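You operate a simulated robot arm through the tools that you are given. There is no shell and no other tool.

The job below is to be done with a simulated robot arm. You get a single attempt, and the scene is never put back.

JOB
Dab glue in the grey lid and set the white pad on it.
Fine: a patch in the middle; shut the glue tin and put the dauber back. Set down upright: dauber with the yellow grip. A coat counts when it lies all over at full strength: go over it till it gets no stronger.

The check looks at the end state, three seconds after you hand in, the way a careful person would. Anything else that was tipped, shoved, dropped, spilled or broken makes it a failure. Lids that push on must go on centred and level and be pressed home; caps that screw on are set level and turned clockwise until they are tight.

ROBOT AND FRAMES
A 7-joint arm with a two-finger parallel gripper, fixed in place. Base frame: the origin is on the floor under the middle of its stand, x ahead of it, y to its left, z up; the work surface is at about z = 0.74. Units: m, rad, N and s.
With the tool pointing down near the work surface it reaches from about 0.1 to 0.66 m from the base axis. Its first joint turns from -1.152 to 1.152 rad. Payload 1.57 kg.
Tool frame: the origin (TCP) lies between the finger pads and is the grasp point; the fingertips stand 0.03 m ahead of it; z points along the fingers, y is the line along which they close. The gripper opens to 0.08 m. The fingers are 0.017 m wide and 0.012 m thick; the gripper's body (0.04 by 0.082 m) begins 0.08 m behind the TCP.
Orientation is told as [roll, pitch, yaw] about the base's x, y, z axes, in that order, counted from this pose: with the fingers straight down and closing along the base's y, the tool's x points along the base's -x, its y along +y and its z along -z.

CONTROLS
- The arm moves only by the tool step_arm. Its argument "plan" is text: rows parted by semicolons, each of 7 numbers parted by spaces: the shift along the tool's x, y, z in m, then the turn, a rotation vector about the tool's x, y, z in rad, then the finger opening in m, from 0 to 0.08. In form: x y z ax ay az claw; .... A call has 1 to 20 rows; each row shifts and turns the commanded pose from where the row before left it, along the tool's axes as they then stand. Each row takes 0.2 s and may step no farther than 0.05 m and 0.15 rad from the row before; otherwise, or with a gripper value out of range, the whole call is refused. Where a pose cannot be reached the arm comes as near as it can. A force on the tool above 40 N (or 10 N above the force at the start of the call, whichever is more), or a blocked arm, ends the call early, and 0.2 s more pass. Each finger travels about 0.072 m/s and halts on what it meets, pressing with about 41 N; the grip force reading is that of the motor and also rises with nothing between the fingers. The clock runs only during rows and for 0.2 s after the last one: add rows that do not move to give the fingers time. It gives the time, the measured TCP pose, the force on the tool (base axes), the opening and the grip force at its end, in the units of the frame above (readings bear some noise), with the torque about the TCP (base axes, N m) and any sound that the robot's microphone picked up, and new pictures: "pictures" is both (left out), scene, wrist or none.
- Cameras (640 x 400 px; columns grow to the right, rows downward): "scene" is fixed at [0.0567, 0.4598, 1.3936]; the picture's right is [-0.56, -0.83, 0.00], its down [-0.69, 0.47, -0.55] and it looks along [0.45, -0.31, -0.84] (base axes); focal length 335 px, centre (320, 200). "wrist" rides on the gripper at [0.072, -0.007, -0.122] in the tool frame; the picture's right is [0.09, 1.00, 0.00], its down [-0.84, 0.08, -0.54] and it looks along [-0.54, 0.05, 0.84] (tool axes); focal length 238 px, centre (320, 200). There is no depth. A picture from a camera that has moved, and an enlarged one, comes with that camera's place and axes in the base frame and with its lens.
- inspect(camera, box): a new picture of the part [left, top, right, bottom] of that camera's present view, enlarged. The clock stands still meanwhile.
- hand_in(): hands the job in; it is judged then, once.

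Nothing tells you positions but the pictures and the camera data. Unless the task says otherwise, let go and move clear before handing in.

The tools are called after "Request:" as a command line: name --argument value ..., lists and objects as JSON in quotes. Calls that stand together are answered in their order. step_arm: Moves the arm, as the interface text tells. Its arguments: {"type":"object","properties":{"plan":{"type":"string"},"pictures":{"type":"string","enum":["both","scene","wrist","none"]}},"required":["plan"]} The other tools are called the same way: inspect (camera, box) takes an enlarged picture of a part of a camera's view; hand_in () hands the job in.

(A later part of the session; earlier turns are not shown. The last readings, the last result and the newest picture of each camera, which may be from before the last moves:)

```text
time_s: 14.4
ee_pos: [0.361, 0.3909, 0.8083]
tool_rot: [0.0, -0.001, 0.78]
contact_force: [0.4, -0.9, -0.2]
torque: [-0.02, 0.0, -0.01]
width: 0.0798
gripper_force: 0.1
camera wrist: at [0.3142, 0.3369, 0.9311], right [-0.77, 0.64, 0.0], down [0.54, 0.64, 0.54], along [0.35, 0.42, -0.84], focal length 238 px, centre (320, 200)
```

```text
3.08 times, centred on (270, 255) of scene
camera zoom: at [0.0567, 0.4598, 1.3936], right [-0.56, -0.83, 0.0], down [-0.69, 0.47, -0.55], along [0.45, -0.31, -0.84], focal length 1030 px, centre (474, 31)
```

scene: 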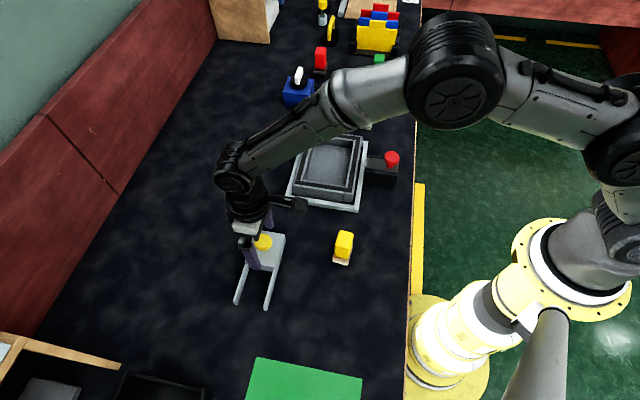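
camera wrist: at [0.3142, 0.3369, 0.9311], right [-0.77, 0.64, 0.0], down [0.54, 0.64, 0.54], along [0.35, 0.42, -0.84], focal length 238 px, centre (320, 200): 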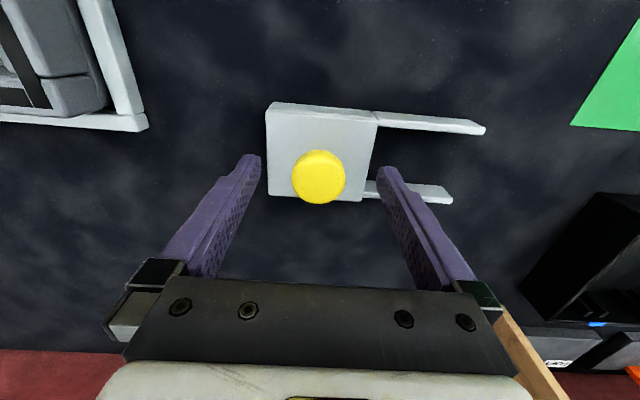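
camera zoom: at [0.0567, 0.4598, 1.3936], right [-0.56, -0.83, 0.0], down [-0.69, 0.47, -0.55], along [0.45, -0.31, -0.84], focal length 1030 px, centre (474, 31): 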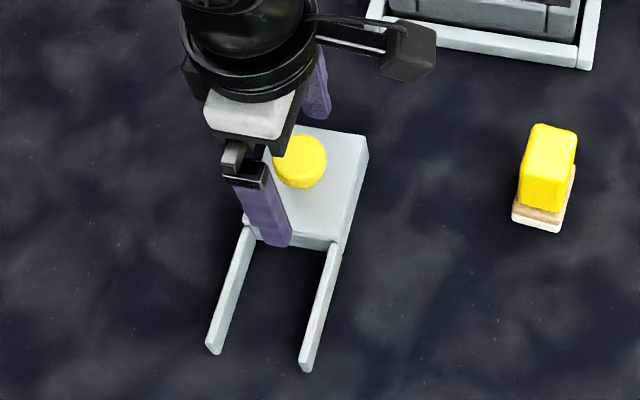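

The fingers are centred on the knob. I'll lower 4 mm and close on it.

Request:
step_arm --plan "0 0 0.004 0 0 0 0.08; 0 0 0 0 0 0 0.06; 0 0 0 0 0 0 0.045; 0 0 0 0 0 0 0.03; 0 0 0 0 0 0 0.025; 0 0 0 0 0 0 0.025" --pictures "both"

```text
time_s: 15.8
ee_pos: [0.361, 0.3918, 0.8055]
tool_rot: [0.0, 0.0, 0.78]
contact_force: [0.5, 0.8, -0.9]
torque: [0.03, -0.03, -0.02]
width: 0.0327
gripper_force: 41.0
camera wrist: at [0.314, 0.337, 0.9273], right [-0.77, 0.64, 0.0], down [0.54, 0.64, 0.54], along [0.35, 0.42, -0.84], focal length 238 px, centre (320, 200)
```

scene: 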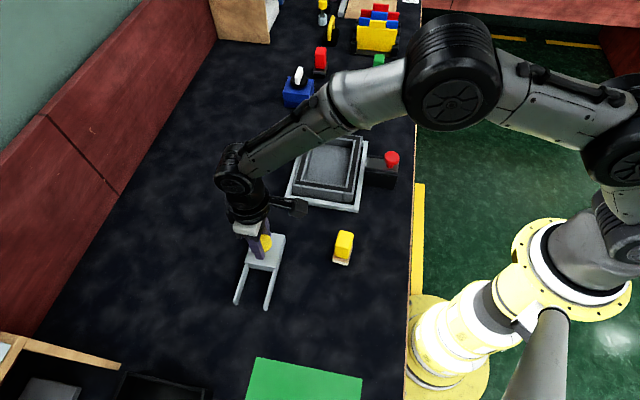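
wrist: 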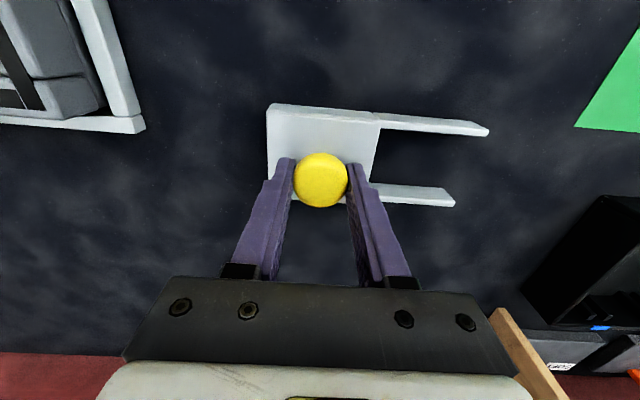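

The knob is gripped (width 0.033). I'll slide the lid gently along the rails and watch the force and whether the tin moves.

Request:
step_arm --plan "0 0.004 0 0 0 0 0.025; 0 0.006 0 0 0 0 0.025; 0 0.008 0 0 0 0 0.025" --pictures "both"

Request:
inspect --camera "scene" --box '[220, 190, 320, 320]'

Request:
inspect --camera "wrist" --box '[230, 80, 500, 220]'

```text
time_s: 16.6
ee_pos: [0.3481, 0.4043, 0.8045]
tool_rot: [0.0, -0.001, 0.779]
contact_force: [0.7, -0.3, -1.8]
torque: [0.2, -0.26, -0.08]
width: 0.0329
gripper_force: 40.2
camera wrist: at [0.3012, 0.3498, 0.9273], right [-0.77, 0.64, 0.0], down [0.54, 0.64, 0.54], along [0.35, 0.42, -0.84], focal length 238 px, centre (320, 200)
```

scene: 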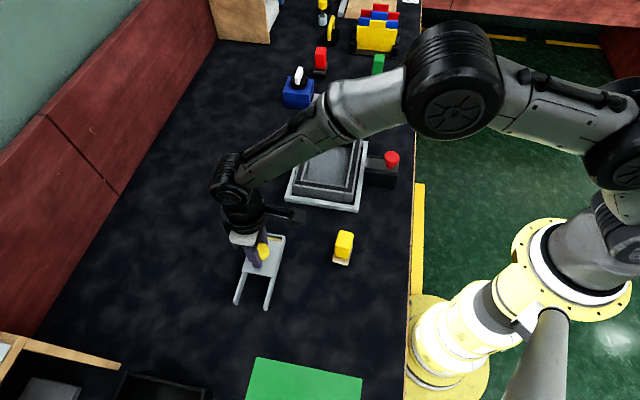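
wrist: 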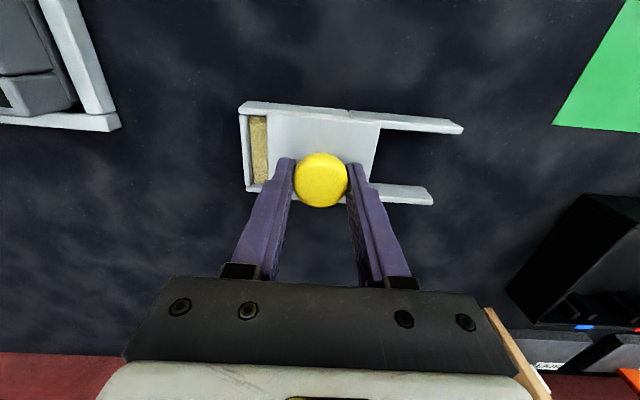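

```text
3.08 times, centred on (270, 255) of scene
camera zoom: at [0.0567, 0.4598, 1.3935], right [-0.56, -0.83, 0.0], down [-0.69, 0.47, -0.55], along [0.45, -0.31, -0.84], focal length 1030 px, centre (474, 31)
```

zoom: 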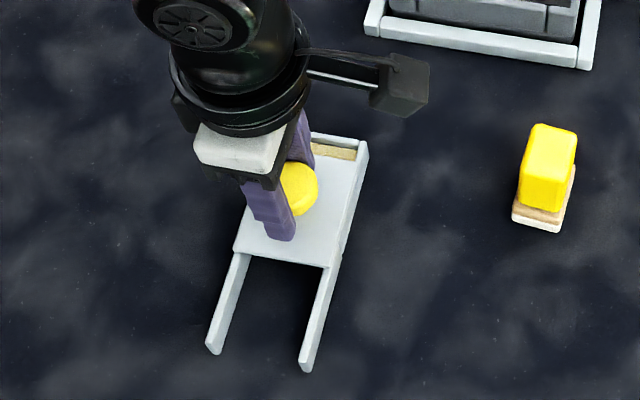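

```text
2.37 times, centred on (365, 150) of wrist
camera zoom: at [0.3012, 0.3498, 0.9273], right [-0.77, 0.64, 0.0], down [0.54, 0.64, 0.54], along [0.35, 0.42, -0.84], focal length 565 px, centre (213, 318)
```

zoom: 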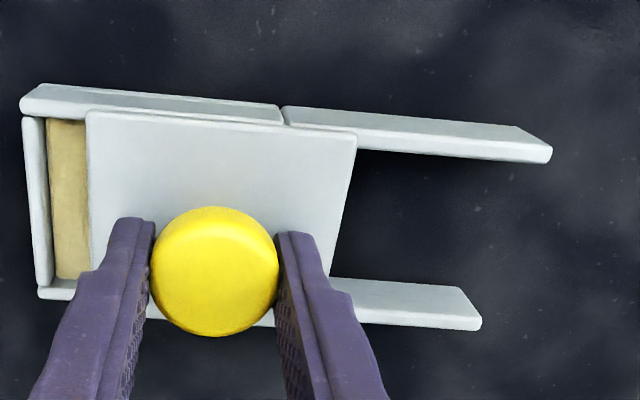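

The lid slides freely, tan glue is showing and the tin stays put. I'll slide on to about 0.07 m in total.

Request:
step_arm --plan "0 0.008 0 0 0 0 0.025; 0 0.008 0 0 0 0 0.025; 0 0.008 0 0 0 0 0.025; 0 0.008 0 0 0 0 0.025; 0 0.008 0 0 0 0 0.025; 0 0.008 0 0 0 0 0.025; 0 0.004 0 0 0 0 0.025; 0 0 0 0 0 0 0.025" --pictures "both"

Request:
inspect --camera "scene" --box '[220, 190, 320, 320]'

Request:
inspect --camera "wrist" --box '[150, 80, 450, 220]'

```text
time_s: 18.4
ee_pos: [0.3109, 0.4411, 0.8039]
tool_rot: [0.001, 0.003, 0.78]
contact_force: [-5.1, -4.7, 5.3]
torque: [-0.12, 0.14, -0.03]
width: 0.0327
gripper_force: 40.4
camera wrist: at [0.2644, 0.3869, 0.9273], right [-0.77, 0.64, 0.0], down [0.54, 0.64, 0.54], along [0.35, 0.41, -0.84], focal length 238 px, centre (320, 200)
```

scene: 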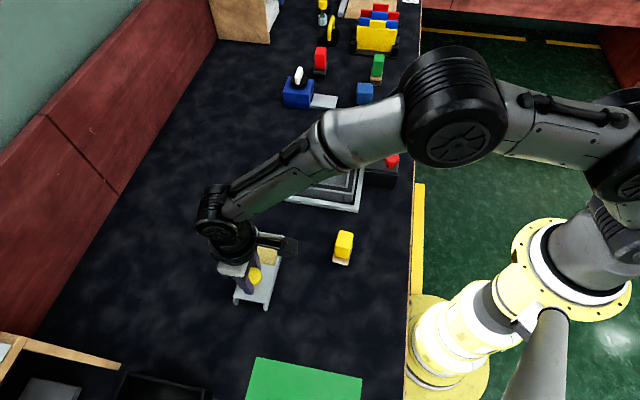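
wrist: 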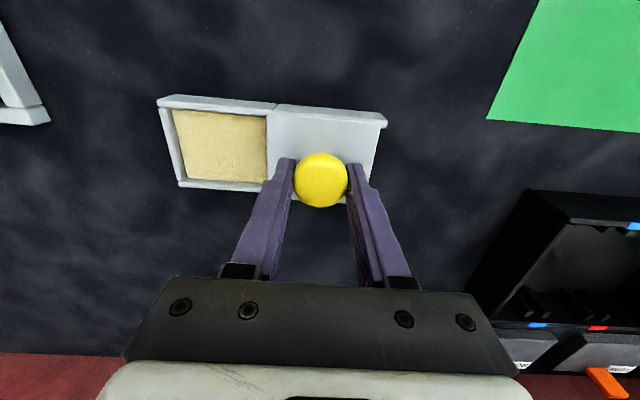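

```text
3.08 times, centred on (270, 255) of scene
camera zoom: at [0.0565, 0.4596, 1.3936], right [-0.56, -0.83, 0.0], down [-0.69, 0.47, -0.55], along [0.45, -0.31, -0.84], focal length 1030 px, centre (474, 31)
```

zoom: 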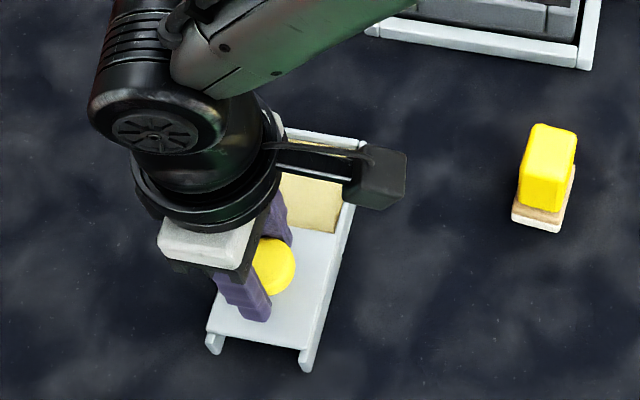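

```text
2.13 times, centred on (300, 150) of wrist
camera zoom: at [0.2644, 0.3869, 0.9273], right [-0.77, 0.64, 0.0], down [0.54, 0.64, 0.54], along [0.35, 0.41, -0.84], focal length 508 px, centre (363, 307)
```

zoom: 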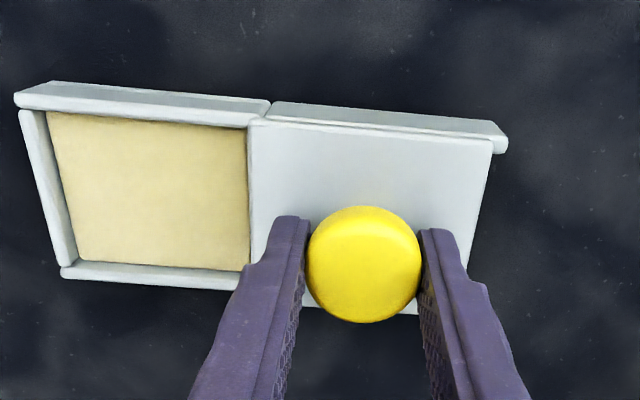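

The tin is fully open with the glue exposed and the lid resting on its rails. I'll release the knob and rise.

Request:
step_arm --plan "0 0 0 0 0 0 0.045; 0 0 0 0 0 0 0.06; 0 0 0 0 0 0 0.07; 0 0 -0.02 0 0 0 0.07; 0 0 -0.04 0 0 0 0.07; 0 0 -0.04 0 0 0 0.07; 0 0 0 0 0 0 0.07" --pictures "both"

Request:
inspect --camera "wrist" --box '[180, 60, 430, 180]'

Request:
inspect --camera "scene" --box '[220, 190, 320, 320]'

```text
time_s: 20.0
ee_pos: [0.3126, 0.4414, 0.9044]
tool_rot: [0.0, 0.0, 0.78]
contact_force: [0.4, -0.8, 0.0]
torque: [-0.02, 0.0, 0.01]
width: 0.0698
gripper_force: 0.1
camera wrist: at [0.2654, 0.3867, 1.0271], right [-0.77, 0.64, 0.0], down [0.54, 0.64, 0.54], along [0.35, 0.41, -0.84], focal length 238 px, centre (320, 200)
```

scene: 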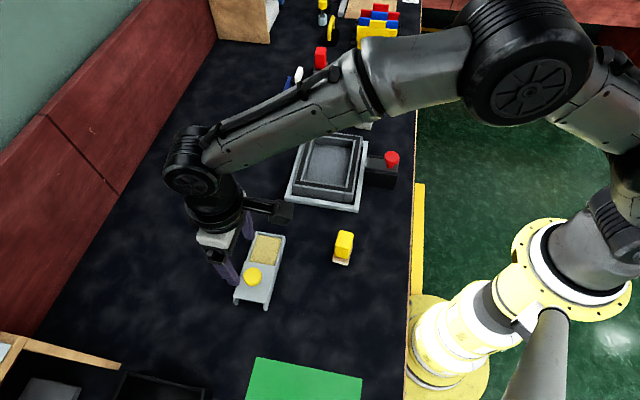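
wrist: 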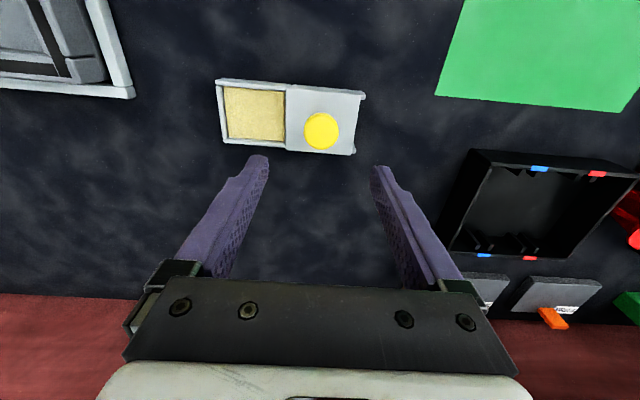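

```text
2.56 times, centred on (305, 120) of wrist
camera zoom: at [0.2654, 0.3867, 1.0271], right [-0.77, 0.64, 0.0], down [0.54, 0.64, 0.54], along [0.35, 0.41, -0.84], focal length 610 px, centre (358, 405)
```

zoom: 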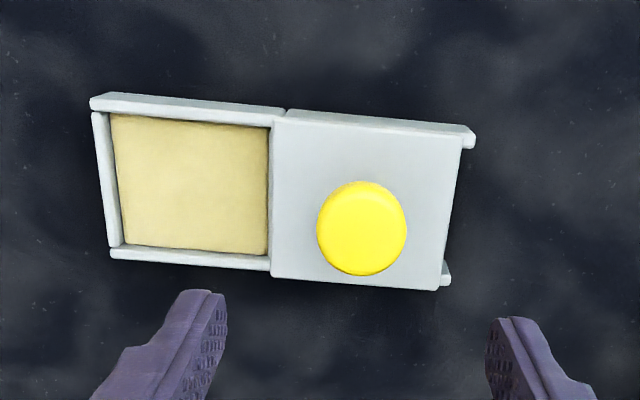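

```text
3.08 times, centred on (270, 255) of scene
camera zoom: at [0.0567, 0.4598, 1.3936], right [-0.56, -0.83, 0.0], down [-0.69, 0.47, -0.55], along [0.45, -0.31, -0.84], focal length 1030 px, centre (474, 31)
```

zoom: 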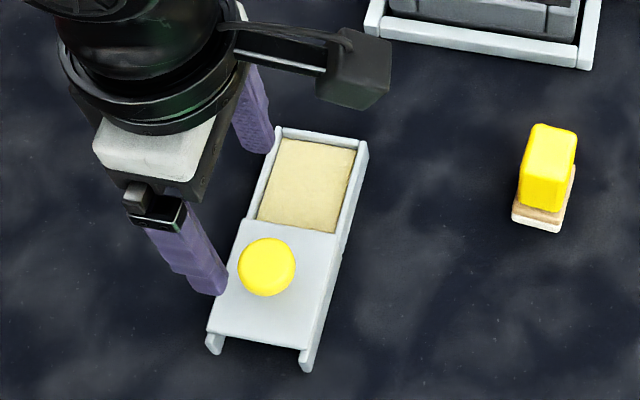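

The glue opening is about 0.064 x 0.053, centred at (0.360, 0.390). I'll move over the dauber and check alignment from above.

Request:
step_arm --plan "0.0394 -0.025 0 0 0 0 0.08; 0.0394 -0.025 0 0 0 0 0.08; 0.0394 -0.025 0 0 0 0 0.08; 0.0394 -0.025 0 0 0 0 0.08; 0 0 0 0 0 0 0.08" --pictures "wrist"

Request:
inspect --camera "wrist" --box '[270, 90, 370, 170]'

```text
time_s: 21.2
ee_pos: [0.2694, 0.2584, 0.9049]
tool_rot: [0.001, 0.0, 0.782]
contact_force: [-0.1, -1.2, -0.1]
torque: [0.0, 0.02, 0.02]
width: 0.0803
gripper_force: 0.0
camera wrist: at [0.2228, 0.2041, 1.028], right [-0.77, 0.64, 0.0], down [0.54, 0.64, 0.54], along [0.35, 0.42, -0.84], focal length 238 px, centre (320, 200)
```

wrist: 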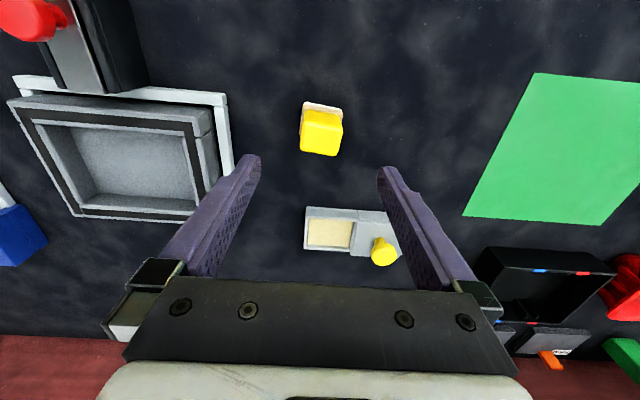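

```text
5.00 times, centred on (320, 130) of wrist
camera zoom: at [0.2228, 0.2041, 1.028], right [-0.77, 0.64, 0.0], down [0.54, 0.64, 0.54], along [0.35, 0.42, -0.84], focal length 1192 px, centre (320, 550)
```

zoom: 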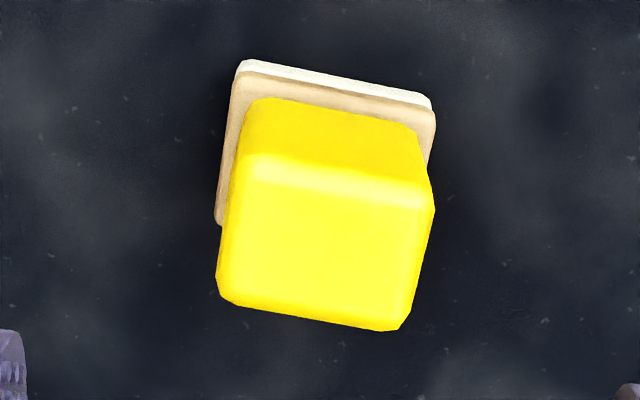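

The dauber is well centred under the TCP, and its long axis is at 130°. I'll turn the gripper by -0.085 rad to match, descend and grip.

Request:
step_arm --plan "0 0 0 0 0 0.085 0.08; 0 0 0.025 0 0 0 0.08; 0 0 0.025 0 0 0 0.08; 0 0 0.025 0 0 0 0.08; 0 0 0.025 0 0 0 0.08; 0 0 0 0 0 0 0.08; 0 0 0 0 0 0 0.06; 0 0 0 0 0 0 0.045; 0 0 0 0 0 0 0.03; 0 0 0 0 0 0 0.025; 0 0 0 0 0 0 0.025" --pictures "both"

Request:
inspect --camera "scene" --box '[290, 200, 390, 290]'

Request:
inspect --camera "wrist" --box '[240, 100, 400, 240]'

```text
time_s: 23.6
ee_pos: [0.2698, 0.259, 0.8046]
tool_rot: [0.0, 0.0, 0.696]
contact_force: [0.2, 1.1, -0.6]
torque: [0.02, -0.01, 0.0]
width: 0.0375
gripper_force: 41.3
camera wrist: at [0.2191, 0.2091, 0.9276], right [-0.71, 0.71, 0.0], down [0.59, 0.6, 0.54], along [0.38, 0.38, -0.84], focal length 238 px, centre (320, 200)
```

scene: 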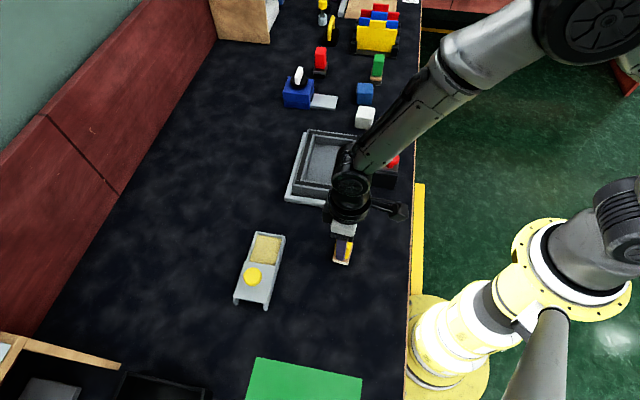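
wrist: 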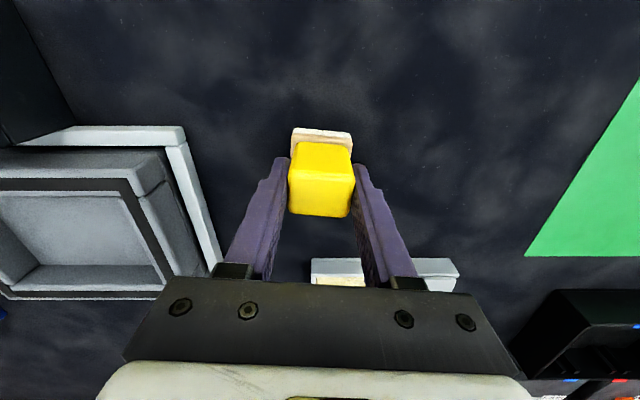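

```text
4.44 times, centred on (340, 245) of scene
camera zoom: at [0.0567, 0.4598, 1.3936], right [-0.56, -0.83, 0.0], down [-0.69, 0.47, -0.55], along [0.45, -0.31, -0.84], focal length 1488 px, centre (231, 0)
```

zoom: 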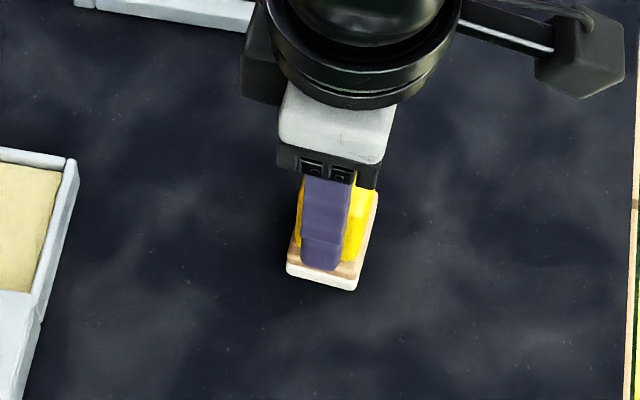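

```text
2.86 times, centred on (320, 170) of wrist
camera zoom: at [0.2191, 0.2091, 0.9276], right [-0.71, 0.71, 0.0], down [0.59, 0.6, 0.54], along [0.38, 0.38, -0.84], focal length 681 px, centre (320, 286)
```

zoom: 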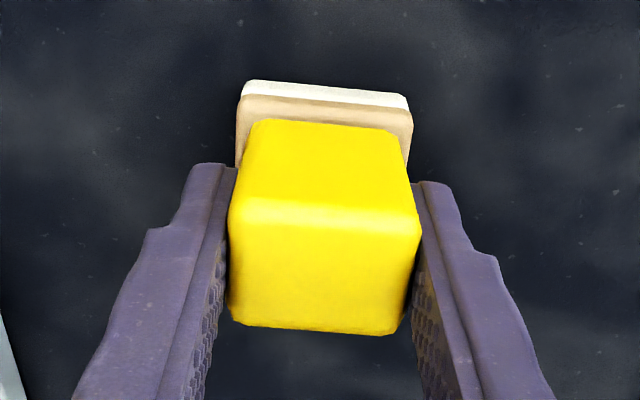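

The dauber is gripped (width 0.0375) with its home pose at TCP (0.2698, 0.2590, 0.8046), yaw 0.696. I'll lift it and carry it above the open tin, lining its yaw up with the tin.

Request:
step_arm --plan "0 0 -0.02 0 0 0 0.025; 0 0 -0.03 0 0 0 0.025; 0 0 -0.035 0 0 0 0.025; -0.0383 0.0107 0 0 0 0 0.025; -0.0383 0.0107 0 0 0 0 0.025; -0.0383 0.0107 0 0 0 0 0.025; -0.0383 0.0107 0 0 0 0 0.025; 0 0 0 0 0 -0.09 0.025; 0 0 0 0 0 0 0.025; 0 0 0 0 0 0 0.025" --pictures "both"

Request:
inspect --camera "wrist" --box '[230, 60, 430, 220]'

Request:
inspect --camera "scene" --box '[220, 180, 320, 320]'

```text
time_s: 25.8
ee_pos: [0.3597, 0.3897, 0.8895]
tool_rot: [0.0, 0.0, 0.786]
contact_force: [0.3, 0.3, 0.1]
torque: [0.04, -0.03, 0.03]
width: 0.0251
gripper_force: 0.0
camera wrist: at [0.3136, 0.3352, 1.0117], right [-0.77, 0.64, 0.0], down [0.54, 0.65, 0.54], along [0.35, 0.42, -0.84], focal length 238 px, centre (320, 200)
```

scene: 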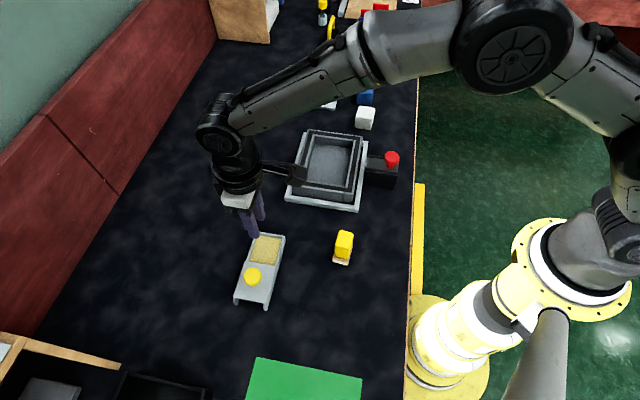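
wrist: 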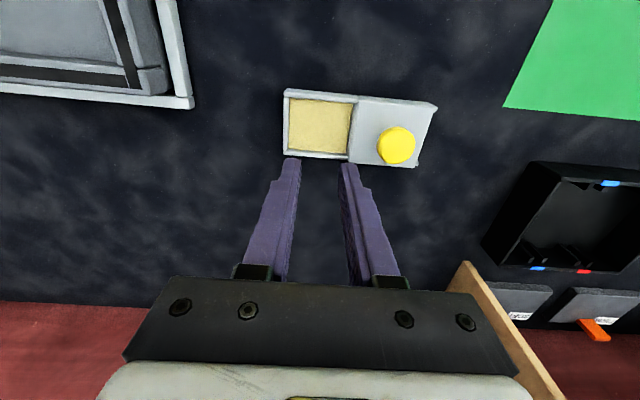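

```text
2.50 times, centred on (330, 140) of wrist
camera zoom: at [0.3136, 0.3352, 1.0117], right [-0.77, 0.64, 0.0], down [0.54, 0.65, 0.54], along [0.35, 0.42, -0.84], focal length 596 px, centre (295, 350)
```

zoom: 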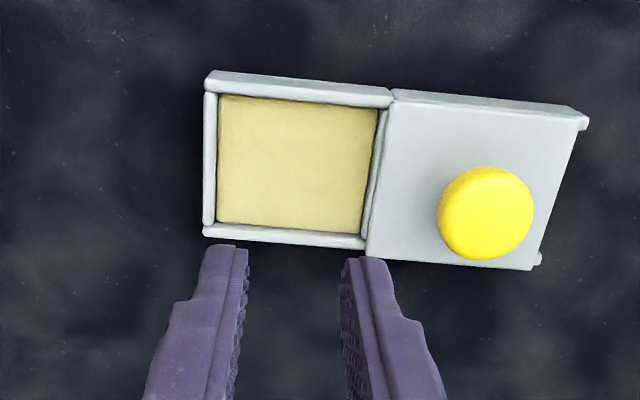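

```text
2.86 times, centred on (270, 250) of scene
camera zoom: at [0.0567, 0.4598, 1.3936], right [-0.56, -0.83, 0.0], down [-0.69, 0.47, -0.55], along [0.45, -0.31, -0.84], focal length 957 px, centre (463, 57)
```

zoom: 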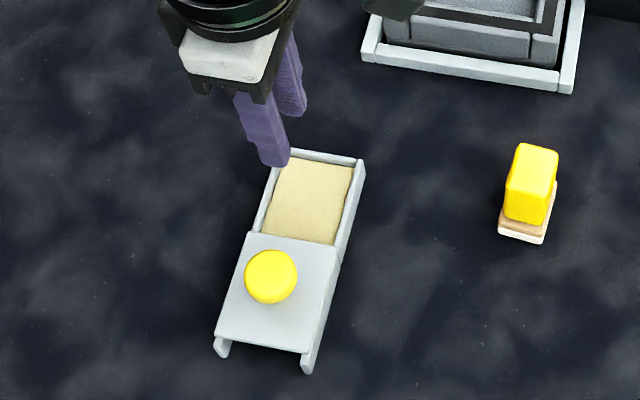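

The dauber slipped out of the grip during the lift and is still standing at its spot. I'll look at it closely before trying again.

Request:
inspect --camera "scene" --box '[325, 225, 365, 270]'

Request:
inspect --camera "scene" --box '[230, 185, 310, 245]'

```text
8.89 times, centred on (345, 248) of scene
camera zoom: at [0.0567, 0.4598, 1.3936], right [-0.56, -0.83, 0.0], down [-0.69, 0.47, -0.55], along [0.45, -0.31, -0.84], focal length 2977 px, centre (98, -222)
```

zoom: 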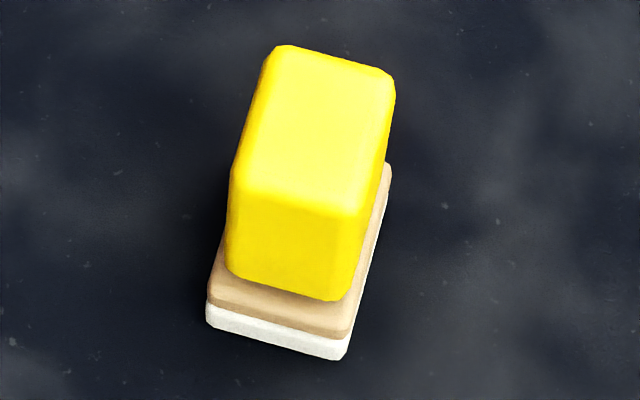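

```text
6.67 times, centred on (270, 215) of scene
camera zoom: at [0.0567, 0.4598, 1.3936], right [-0.56, -0.83, 0.0], down [-0.69, 0.47, -0.55], along [0.45, -0.31, -0.84], focal length 2232 px, centre (653, 100)
```

zoom: 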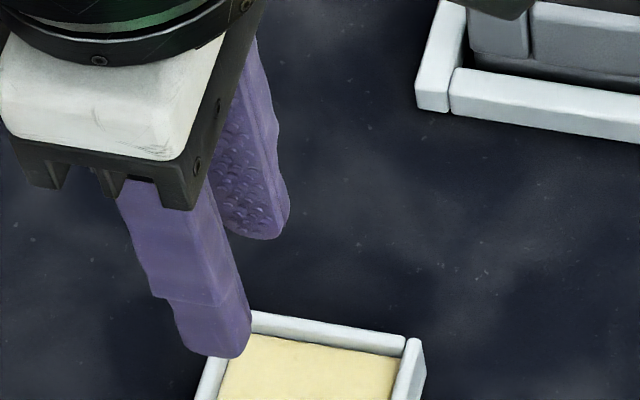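

The dauber hasn't moved at all, so the fingers slid straight up off the grip. I'll go back, grip it deeper with the claw commanded fully shut, and lift slowly while checking the force.

Request:
step_arm --plan "0 0 0 0 0 0.09 0.05; 0.0383 -0.0107 0 0 0 0 0.07; 0.0383 -0.0107 0 0 0 0 0.08; 0.0383 -0.0107 0 0 0 0 0.08; 0.0383 -0.0107 0 0 0 0 0.08; 0 0 0 0 0 0 0.08; 0 0 0.025 0 0 0 0.08; 0 0 0.025 0 0 0 0.08; 0 0 0.025 0 0 0 0.08; 0 0 0.02 0 0 0 0.08; 0 0 0 0 0 0 0.08" --pictures "wrist"

Request:
inspect --camera "wrist" --box '[240, 100, 400, 240]'

```text
time_s: 28.2
ee_pos: [0.2719, 0.2587, 0.7939]
tool_rot: [-0.001, -0.001, 0.694]
contact_force: [-0.7, -0.1, -0.7]
torque: [-0.02, 0.0, 0.01]
width: 0.08
gripper_force: 0.0
camera wrist: at [0.2193, 0.2084, 0.9169], right [-0.71, 0.71, 0.0], down [0.59, 0.6, 0.54], along [0.38, 0.38, -0.84], focal length 238 px, centre (320, 200)
```

wrist: 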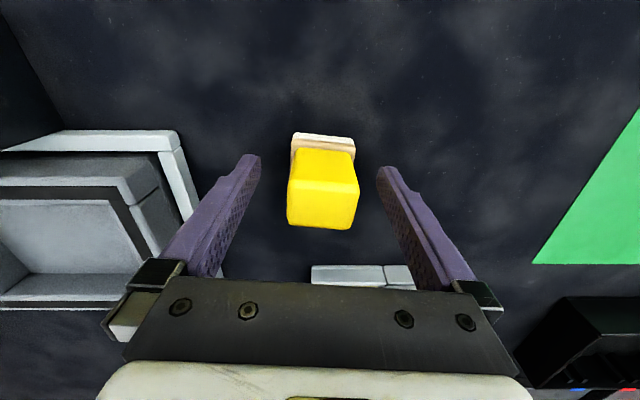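

```text
2.86 times, centred on (320, 170) of wrist
camera zoom: at [0.2193, 0.2084, 0.9169], right [-0.71, 0.71, 0.0], down [0.59, 0.6, 0.54], along [0.38, 0.38, -0.84], focal length 681 px, centre (320, 286)
```

zoom: 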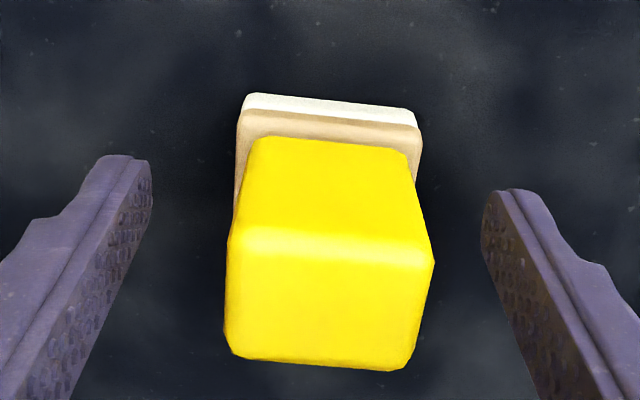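

Request:
step_arm --plan "0 0 0 0 0 0 0.06; 0 0 0 0 0 0 0.045; 0 0 0 0 0 0 0.03; 0 0 0 0 0 0 0.0; 0 0 0 0 0 0 0.0; 0 0 0 0 0 0 0.0; 0 0 -0.002 0 0 0 0.0; 0 0 -0.003 0 0 0 0.0; 0 0 0 0 0 0 0.0" --pictures "both"

Request:
inspect --camera "scene" --box '[325, 225, 365, 270]'

Request:
inspect --camera "wrist" --box '[240, 100, 400, 240]'

```text
time_s: 30.2
ee_pos: [0.2702, 0.258, 0.7992]
tool_rot: [-0.001, -0.001, 0.695]
contact_force: [0.3, 0.2, -0.4]
torque: [0.01, 0.02, -0.02]
width: 0.0375
gripper_force: 40.9
camera wrist: at [0.2189, 0.2084, 0.9223], right [-0.71, 0.71, 0.0], down [0.59, 0.6, 0.54], along [0.38, 0.38, -0.84], focal length 238 px, centre (320, 200)
```

scene: 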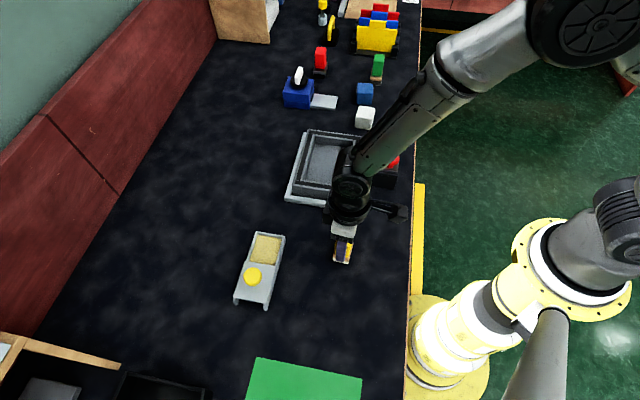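
wrist: 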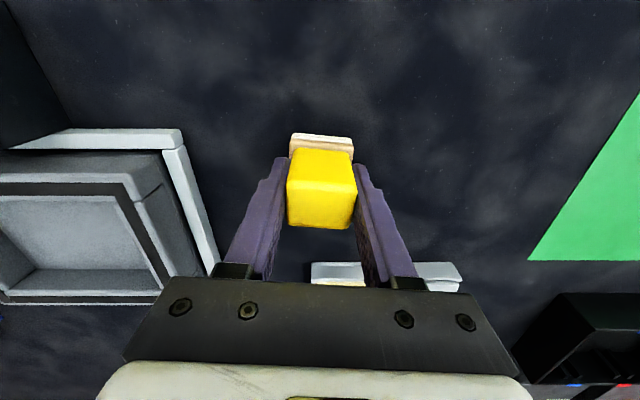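

```text
8.89 times, centred on (345, 248) of scene
camera zoom: at [0.0567, 0.4598, 1.3936], right [-0.56, -0.83, 0.0], down [-0.69, 0.47, -0.55], along [0.45, -0.31, -0.84], focal length 2977 px, centre (98, -222)
```

zoom: 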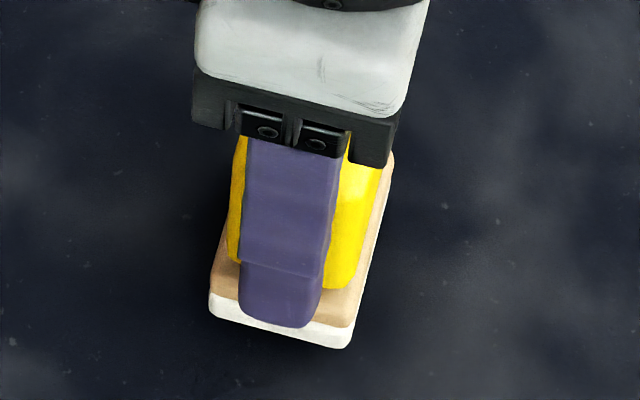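

```text
2.86 times, centred on (320, 170) of wrist
camera zoom: at [0.2189, 0.2084, 0.9223], right [-0.71, 0.71, 0.0], down [0.59, 0.6, 0.54], along [0.38, 0.38, -0.84], focal length 681 px, centre (320, 286)
```

zoom: 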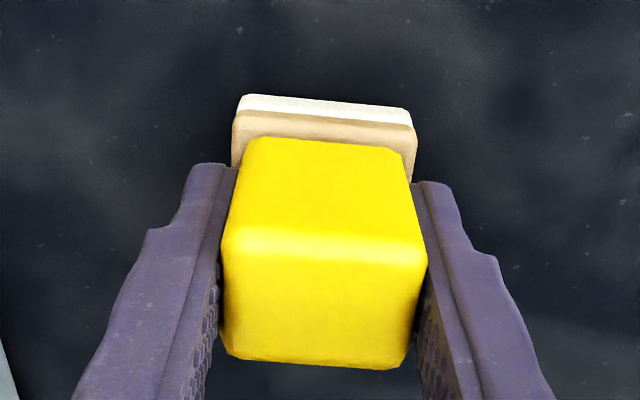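

The dauber rose with the gripper this time. I'll keep lifting gradually and check that it holds.

Request:
step_arm --plan "0 0 -0.004 0 0 0 0.0; 0 0 -0.006 0 0 0 0.0; 0 0 -0.01 0 0 0 0.0; 0 0 -0.01 0 0 0 0.0; 0 0 -0.01 0 0 0 0.0; 0 0 0 0 0 0 0.0" --pictures "both"

Request:
inspect --camera "scene" --box '[310, 205, 380, 275]'

Request:
inspect --camera "wrist" --box '[240, 100, 400, 240]'

```text
time_s: 31.6
ee_pos: [0.2699, 0.2599, 0.8406]
tool_rot: [0.001, 0.0, 0.694]
contact_force: [0.5, 0.0, -1.9]
torque: [-0.01, 0.01, -0.02]
width: 0.0375
gripper_force: 40.4
camera wrist: at [0.2189, 0.2096, 0.9624], right [-0.71, 0.71, 0.0], down [0.59, 0.6, 0.54], along [0.38, 0.38, -0.84], focal length 238 px, centre (320, 200)
```

scene: 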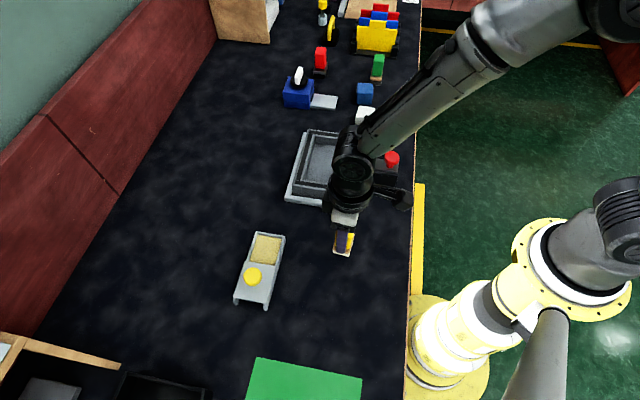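
wrist: 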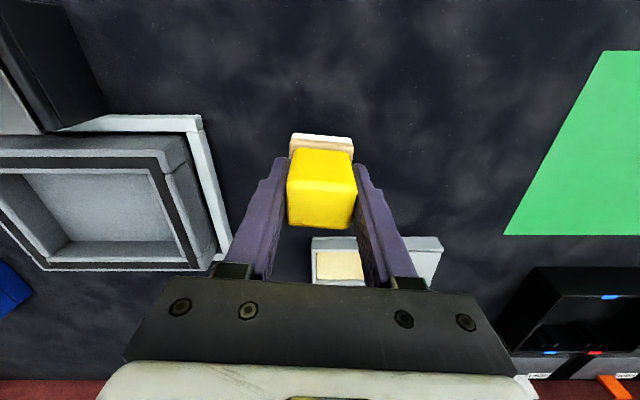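

```text
5.71 times, centred on (345, 240) of scene
camera zoom: at [0.0567, 0.4598, 1.3936], right [-0.56, -0.83, 0.0], down [-0.69, 0.47, -0.55], along [0.45, -0.31, -0.84], focal length 1914 px, centre (177, -29)
```

zoom: 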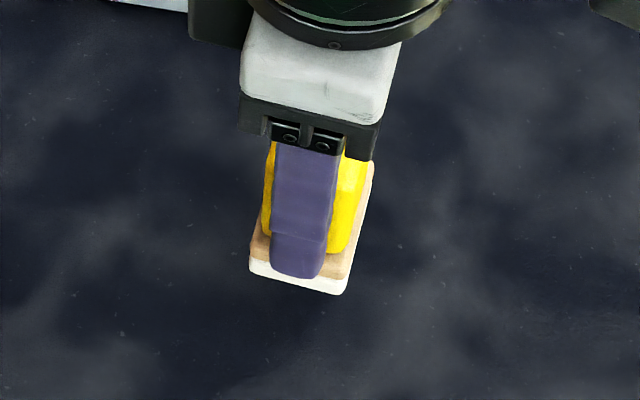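

```text
2.86 times, centred on (320, 170) of wrist
camera zoom: at [0.2189, 0.2096, 0.9624], right [-0.71, 0.71, 0.0], down [0.59, 0.6, 0.54], along [0.38, 0.38, -0.84], focal length 681 px, centre (320, 286)
```

zoom: 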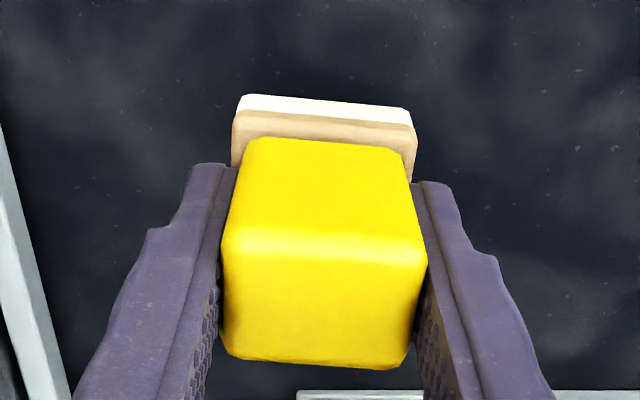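

The dauber is held firmly, with its bottom about 0.054 below the TCP. I'll raise it further and carry it slowly over the glue.

Request:
step_arm --plan "0 0 -0.012 0 0 0 0.0; 0 0 -0.015 0 0 0 0.0; 0 0 -0.015 0 0 0 0.0; -0.01 0.003 0 0 0 0 0.0; -0.0191 0.0054 0 0 0 0 0.0; -0.0191 0.0054 0 0 0 0 0.0; -0.0191 0.0054 0 0 0 0 0.0; -0.0191 0.0054 0 0 0 0 0.0; -0.0191 0.0054 0 0 0 0 0.0; -0.0191 0.0054 0 0 0 0 0.0; -0.0191 0.0054 0 0 0 0 0.0; -0.0091 0.0024 0 0 0 0 0.0; 0 0 0 0 0 -0.045 0.0; 0 0 0 0 0 -0.045 0.0; 0 0 0 0 0 0 0.0" --pictures "both"

Request:
inspect --camera "wrist" --box '[220, 60, 440, 230]'

Request:
inspect --camera "scene" --box '[220, 180, 320, 310]'

```text
time_s: 34.8
ee_pos: [0.3598, 0.3904, 0.881]
tool_rot: [0.0, 0.0, 0.784]
contact_force: [1.0, -0.1, -1.2]
torque: [-0.04, 0.01, -0.01]
width: 0.0376
gripper_force: 41.0
camera wrist: at [0.3132, 0.3361, 1.0043], right [-0.77, 0.64, 0.0], down [0.54, 0.65, 0.54], along [0.35, 0.42, -0.84], focal length 238 px, centre (320, 200)
```

scene: 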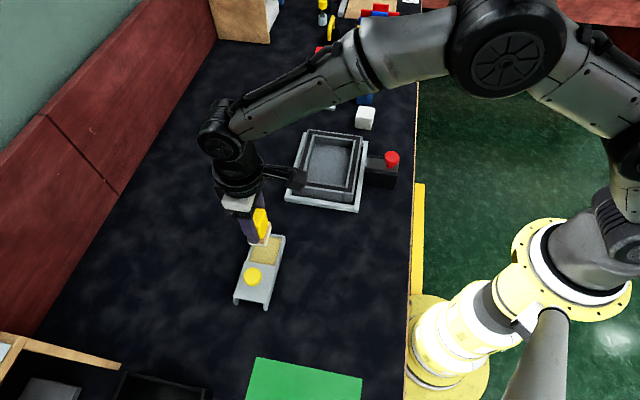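
wrist: 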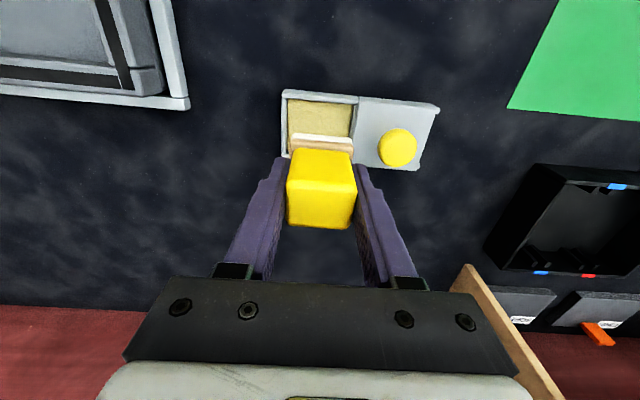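

```text
2.35 times, centred on (330, 145) of wrist
camera zoom: at [0.3132, 0.3361, 1.0043], right [-0.77, 0.64, 0.0], down [0.54, 0.65, 0.54], along [0.35, 0.42, -0.84], focal length 561 px, centre (296, 329)
```

zoom: 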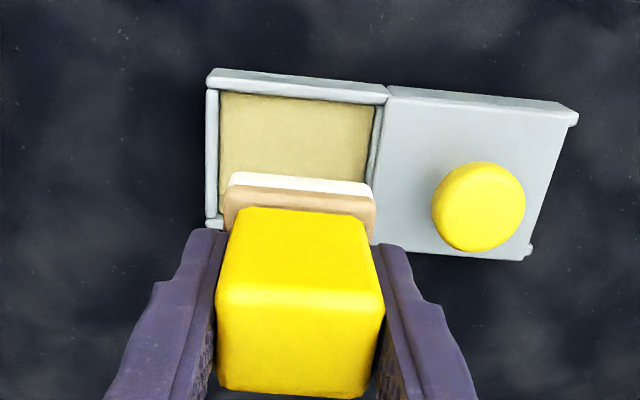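

```text
3.08 times, centred on (270, 245) of scene
camera zoom: at [0.0567, 0.4598, 1.3935], right [-0.56, -0.83, 0.0], down [-0.69, 0.47, -0.55], along [0.45, -0.31, -0.84], focal length 1030 px, centre (474, 62)
```

zoom: 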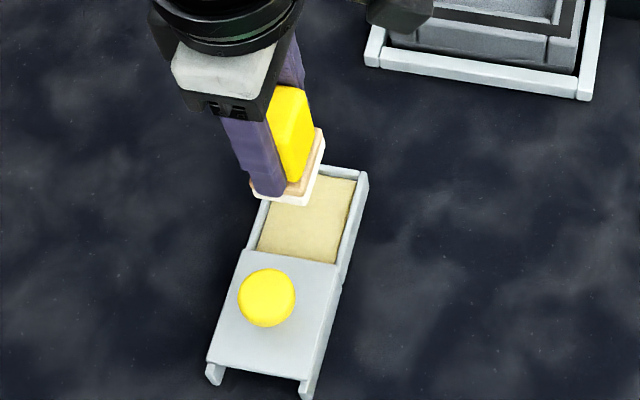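

The dauber is lined up with the glue opening. I'll lower it in stages, watching the force.

Request:
step_arm --plan "0 0 0.02 0 0 0 0.0; 0 0 0.02 0 0 0 0.0; 0 0 0.015 0 0 0 0.0; 0 0 0.005 0 0 0 0.0; 0 0 0 0 0 0 0.0" --pictures "both"

Request:
inspect --camera "wrist" --box '[220, 60, 440, 230]'

Request:
inspect --camera "scene" --box '[220, 200, 320, 310]'

```text
time_s: 36.0
ee_pos: [0.3594, 0.3914, 0.8203]
tool_rot: [0.002, -0.001, 0.786]
contact_force: [-0.6, -0.4, -1.5]
torque: [0.01, 0.0, 0.0]
width: 0.0376
gripper_force: 40.7
camera wrist: at [0.3132, 0.3357, 0.9437], right [-0.77, 0.64, 0.0], down [0.54, 0.65, 0.54], along [0.35, 0.42, -0.84], focal length 238 px, centre (320, 200)
```

scene: 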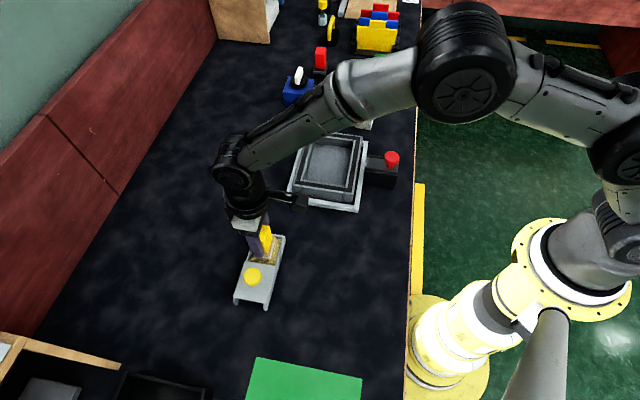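
wrist: 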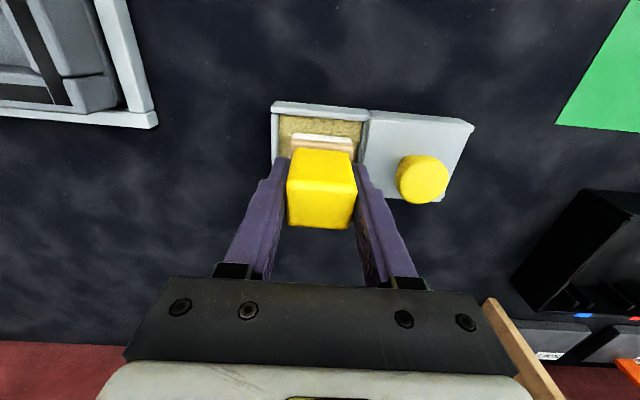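

```text
2.35 times, centred on (330, 145) of wrist
camera zoom: at [0.3132, 0.3357, 0.9437], right [-0.77, 0.64, 0.0], down [0.54, 0.65, 0.54], along [0.35, 0.42, -0.84], focal length 561 px, centre (296, 329)
```

zoom: 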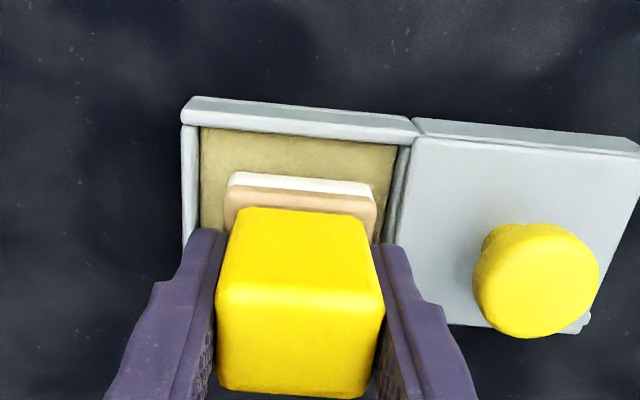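

```text
3.64 times, centred on (270, 255) of scene
camera zoom: at [0.0567, 0.4598, 1.3935], right [-0.56, -0.83, 0.0], down [-0.69, 0.47, -0.55], along [0.45, -0.31, -0.84], focal length 1218 px, centre (502, 0)
```

zoom: 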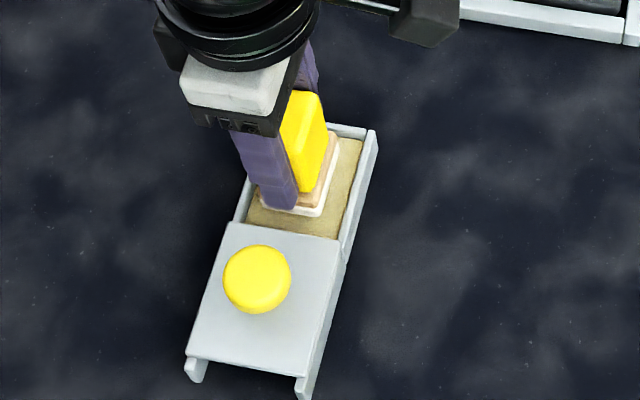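

Request:
step_arm --plan "0 0 0.003 0 0 0 0.0; 0 0 0.002 0 0 0 0.0; 0 0 0.002 0 0 0 0.0" --pictures "none"

```text
time_s: 36.8
ee_pos: [0.3604, 0.3912, 0.8146]
tool_rot: [0.0, -0.002, 0.786]
contact_force: [0.9, -0.1, -0.1]
torque: [0.0, -0.03, 0.04]
width: 0.0374
gripper_force: 41.3
```

Request:
step_arm --plan "0 0 0.002 0 0 0 0.0; 0 0 0.002 0 0 0 0.0; 0 0 0 0 0 0 0.0" --pictures "none"

```text
time_s: 37.6
ee_pos: [0.3605, 0.3899, 0.8127]
tool_rot: [0.001, -0.002, 0.786]
contact_force: [-4.1, -4.4, 18.5]
torque: [-0.38, 0.34, 0.0]
width: 0.0371
gripper_force: 41.0
```

The dauber touched the glue at about 18 N. I'll ease off a little, hold briefly, and lift it to look.

Request:
step_arm --plan "0 0 -0.001 0 0 0 0.0; 0 0 0 0 0 0 0.0; 0 0 -0.004 0 0 0 0.0; 0 0 -0.01 0 0 0 0.0; 0 0 -0.02 0 0 0 0.0; 0 0 -0.02 0 0 0 0.0; 0 0 0 0 0 0 0.0" --pictures "both"

Request:
inspect --camera "wrist" --box '[220, 60, 440, 230]'

Request:
inspect --camera "scene" --box '[220, 190, 320, 310]'

```text
time_s: 39.2
ee_pos: [0.3587, 0.3904, 0.8654]
tool_rot: [0.0, 0.001, 0.785]
contact_force: [-0.2, -0.2, -0.8]
torque: [-0.01, 0.0, 0.0]
width: 0.0373
gripper_force: 41.5
camera wrist: at [0.3122, 0.3356, 0.9883], right [-0.77, 0.64, 0.0], down [0.54, 0.65, 0.54], along [0.35, 0.42, -0.84], focal length 238 px, centre (320, 200)
```

scene: 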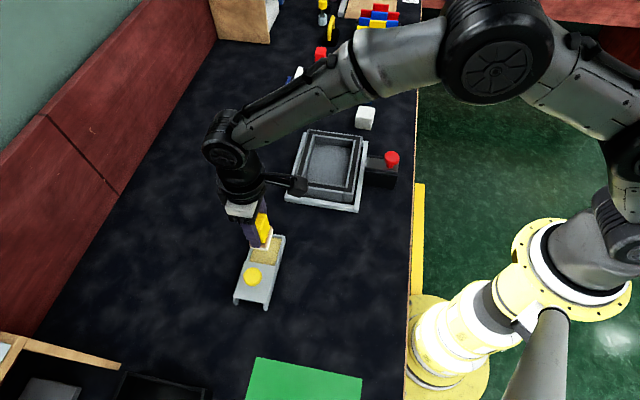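
wrist: 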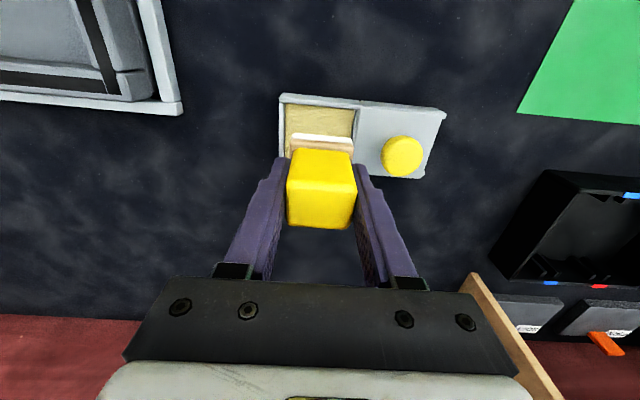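

```text
2.35 times, centred on (330, 145) of wrist
camera zoom: at [0.3122, 0.3356, 0.9883], right [-0.77, 0.64, 0.0], down [0.54, 0.65, 0.54], along [0.35, 0.42, -0.84], focal length 561 px, centre (296, 329)
```

zoom: 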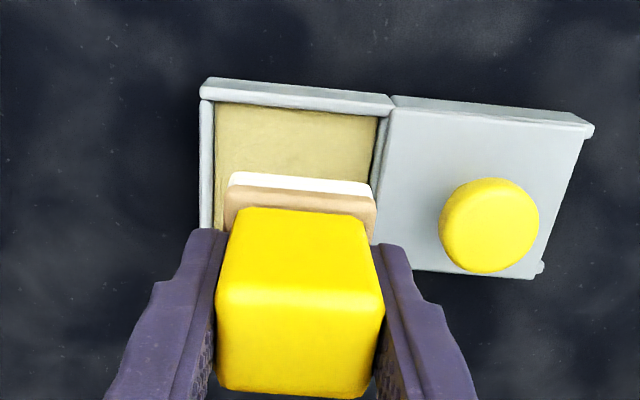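

```text
3.33 times, centred on (270, 250) of scene
camera zoom: at [0.0567, 0.4598, 1.3935], right [-0.56, -0.83, 0.0], down [-0.69, 0.47, -0.55], along [0.45, -0.31, -0.84], focal length 1116 px, centre (487, 33)
```

zoom: 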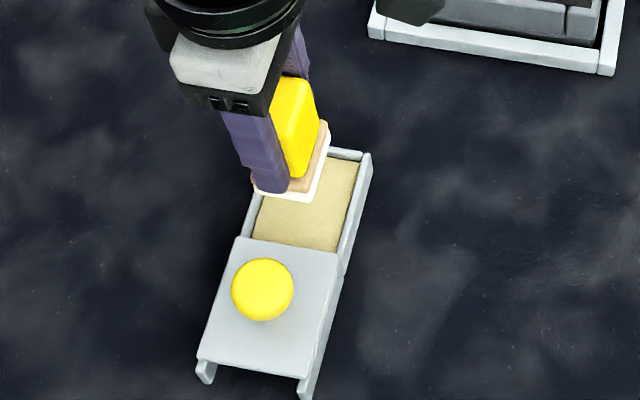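

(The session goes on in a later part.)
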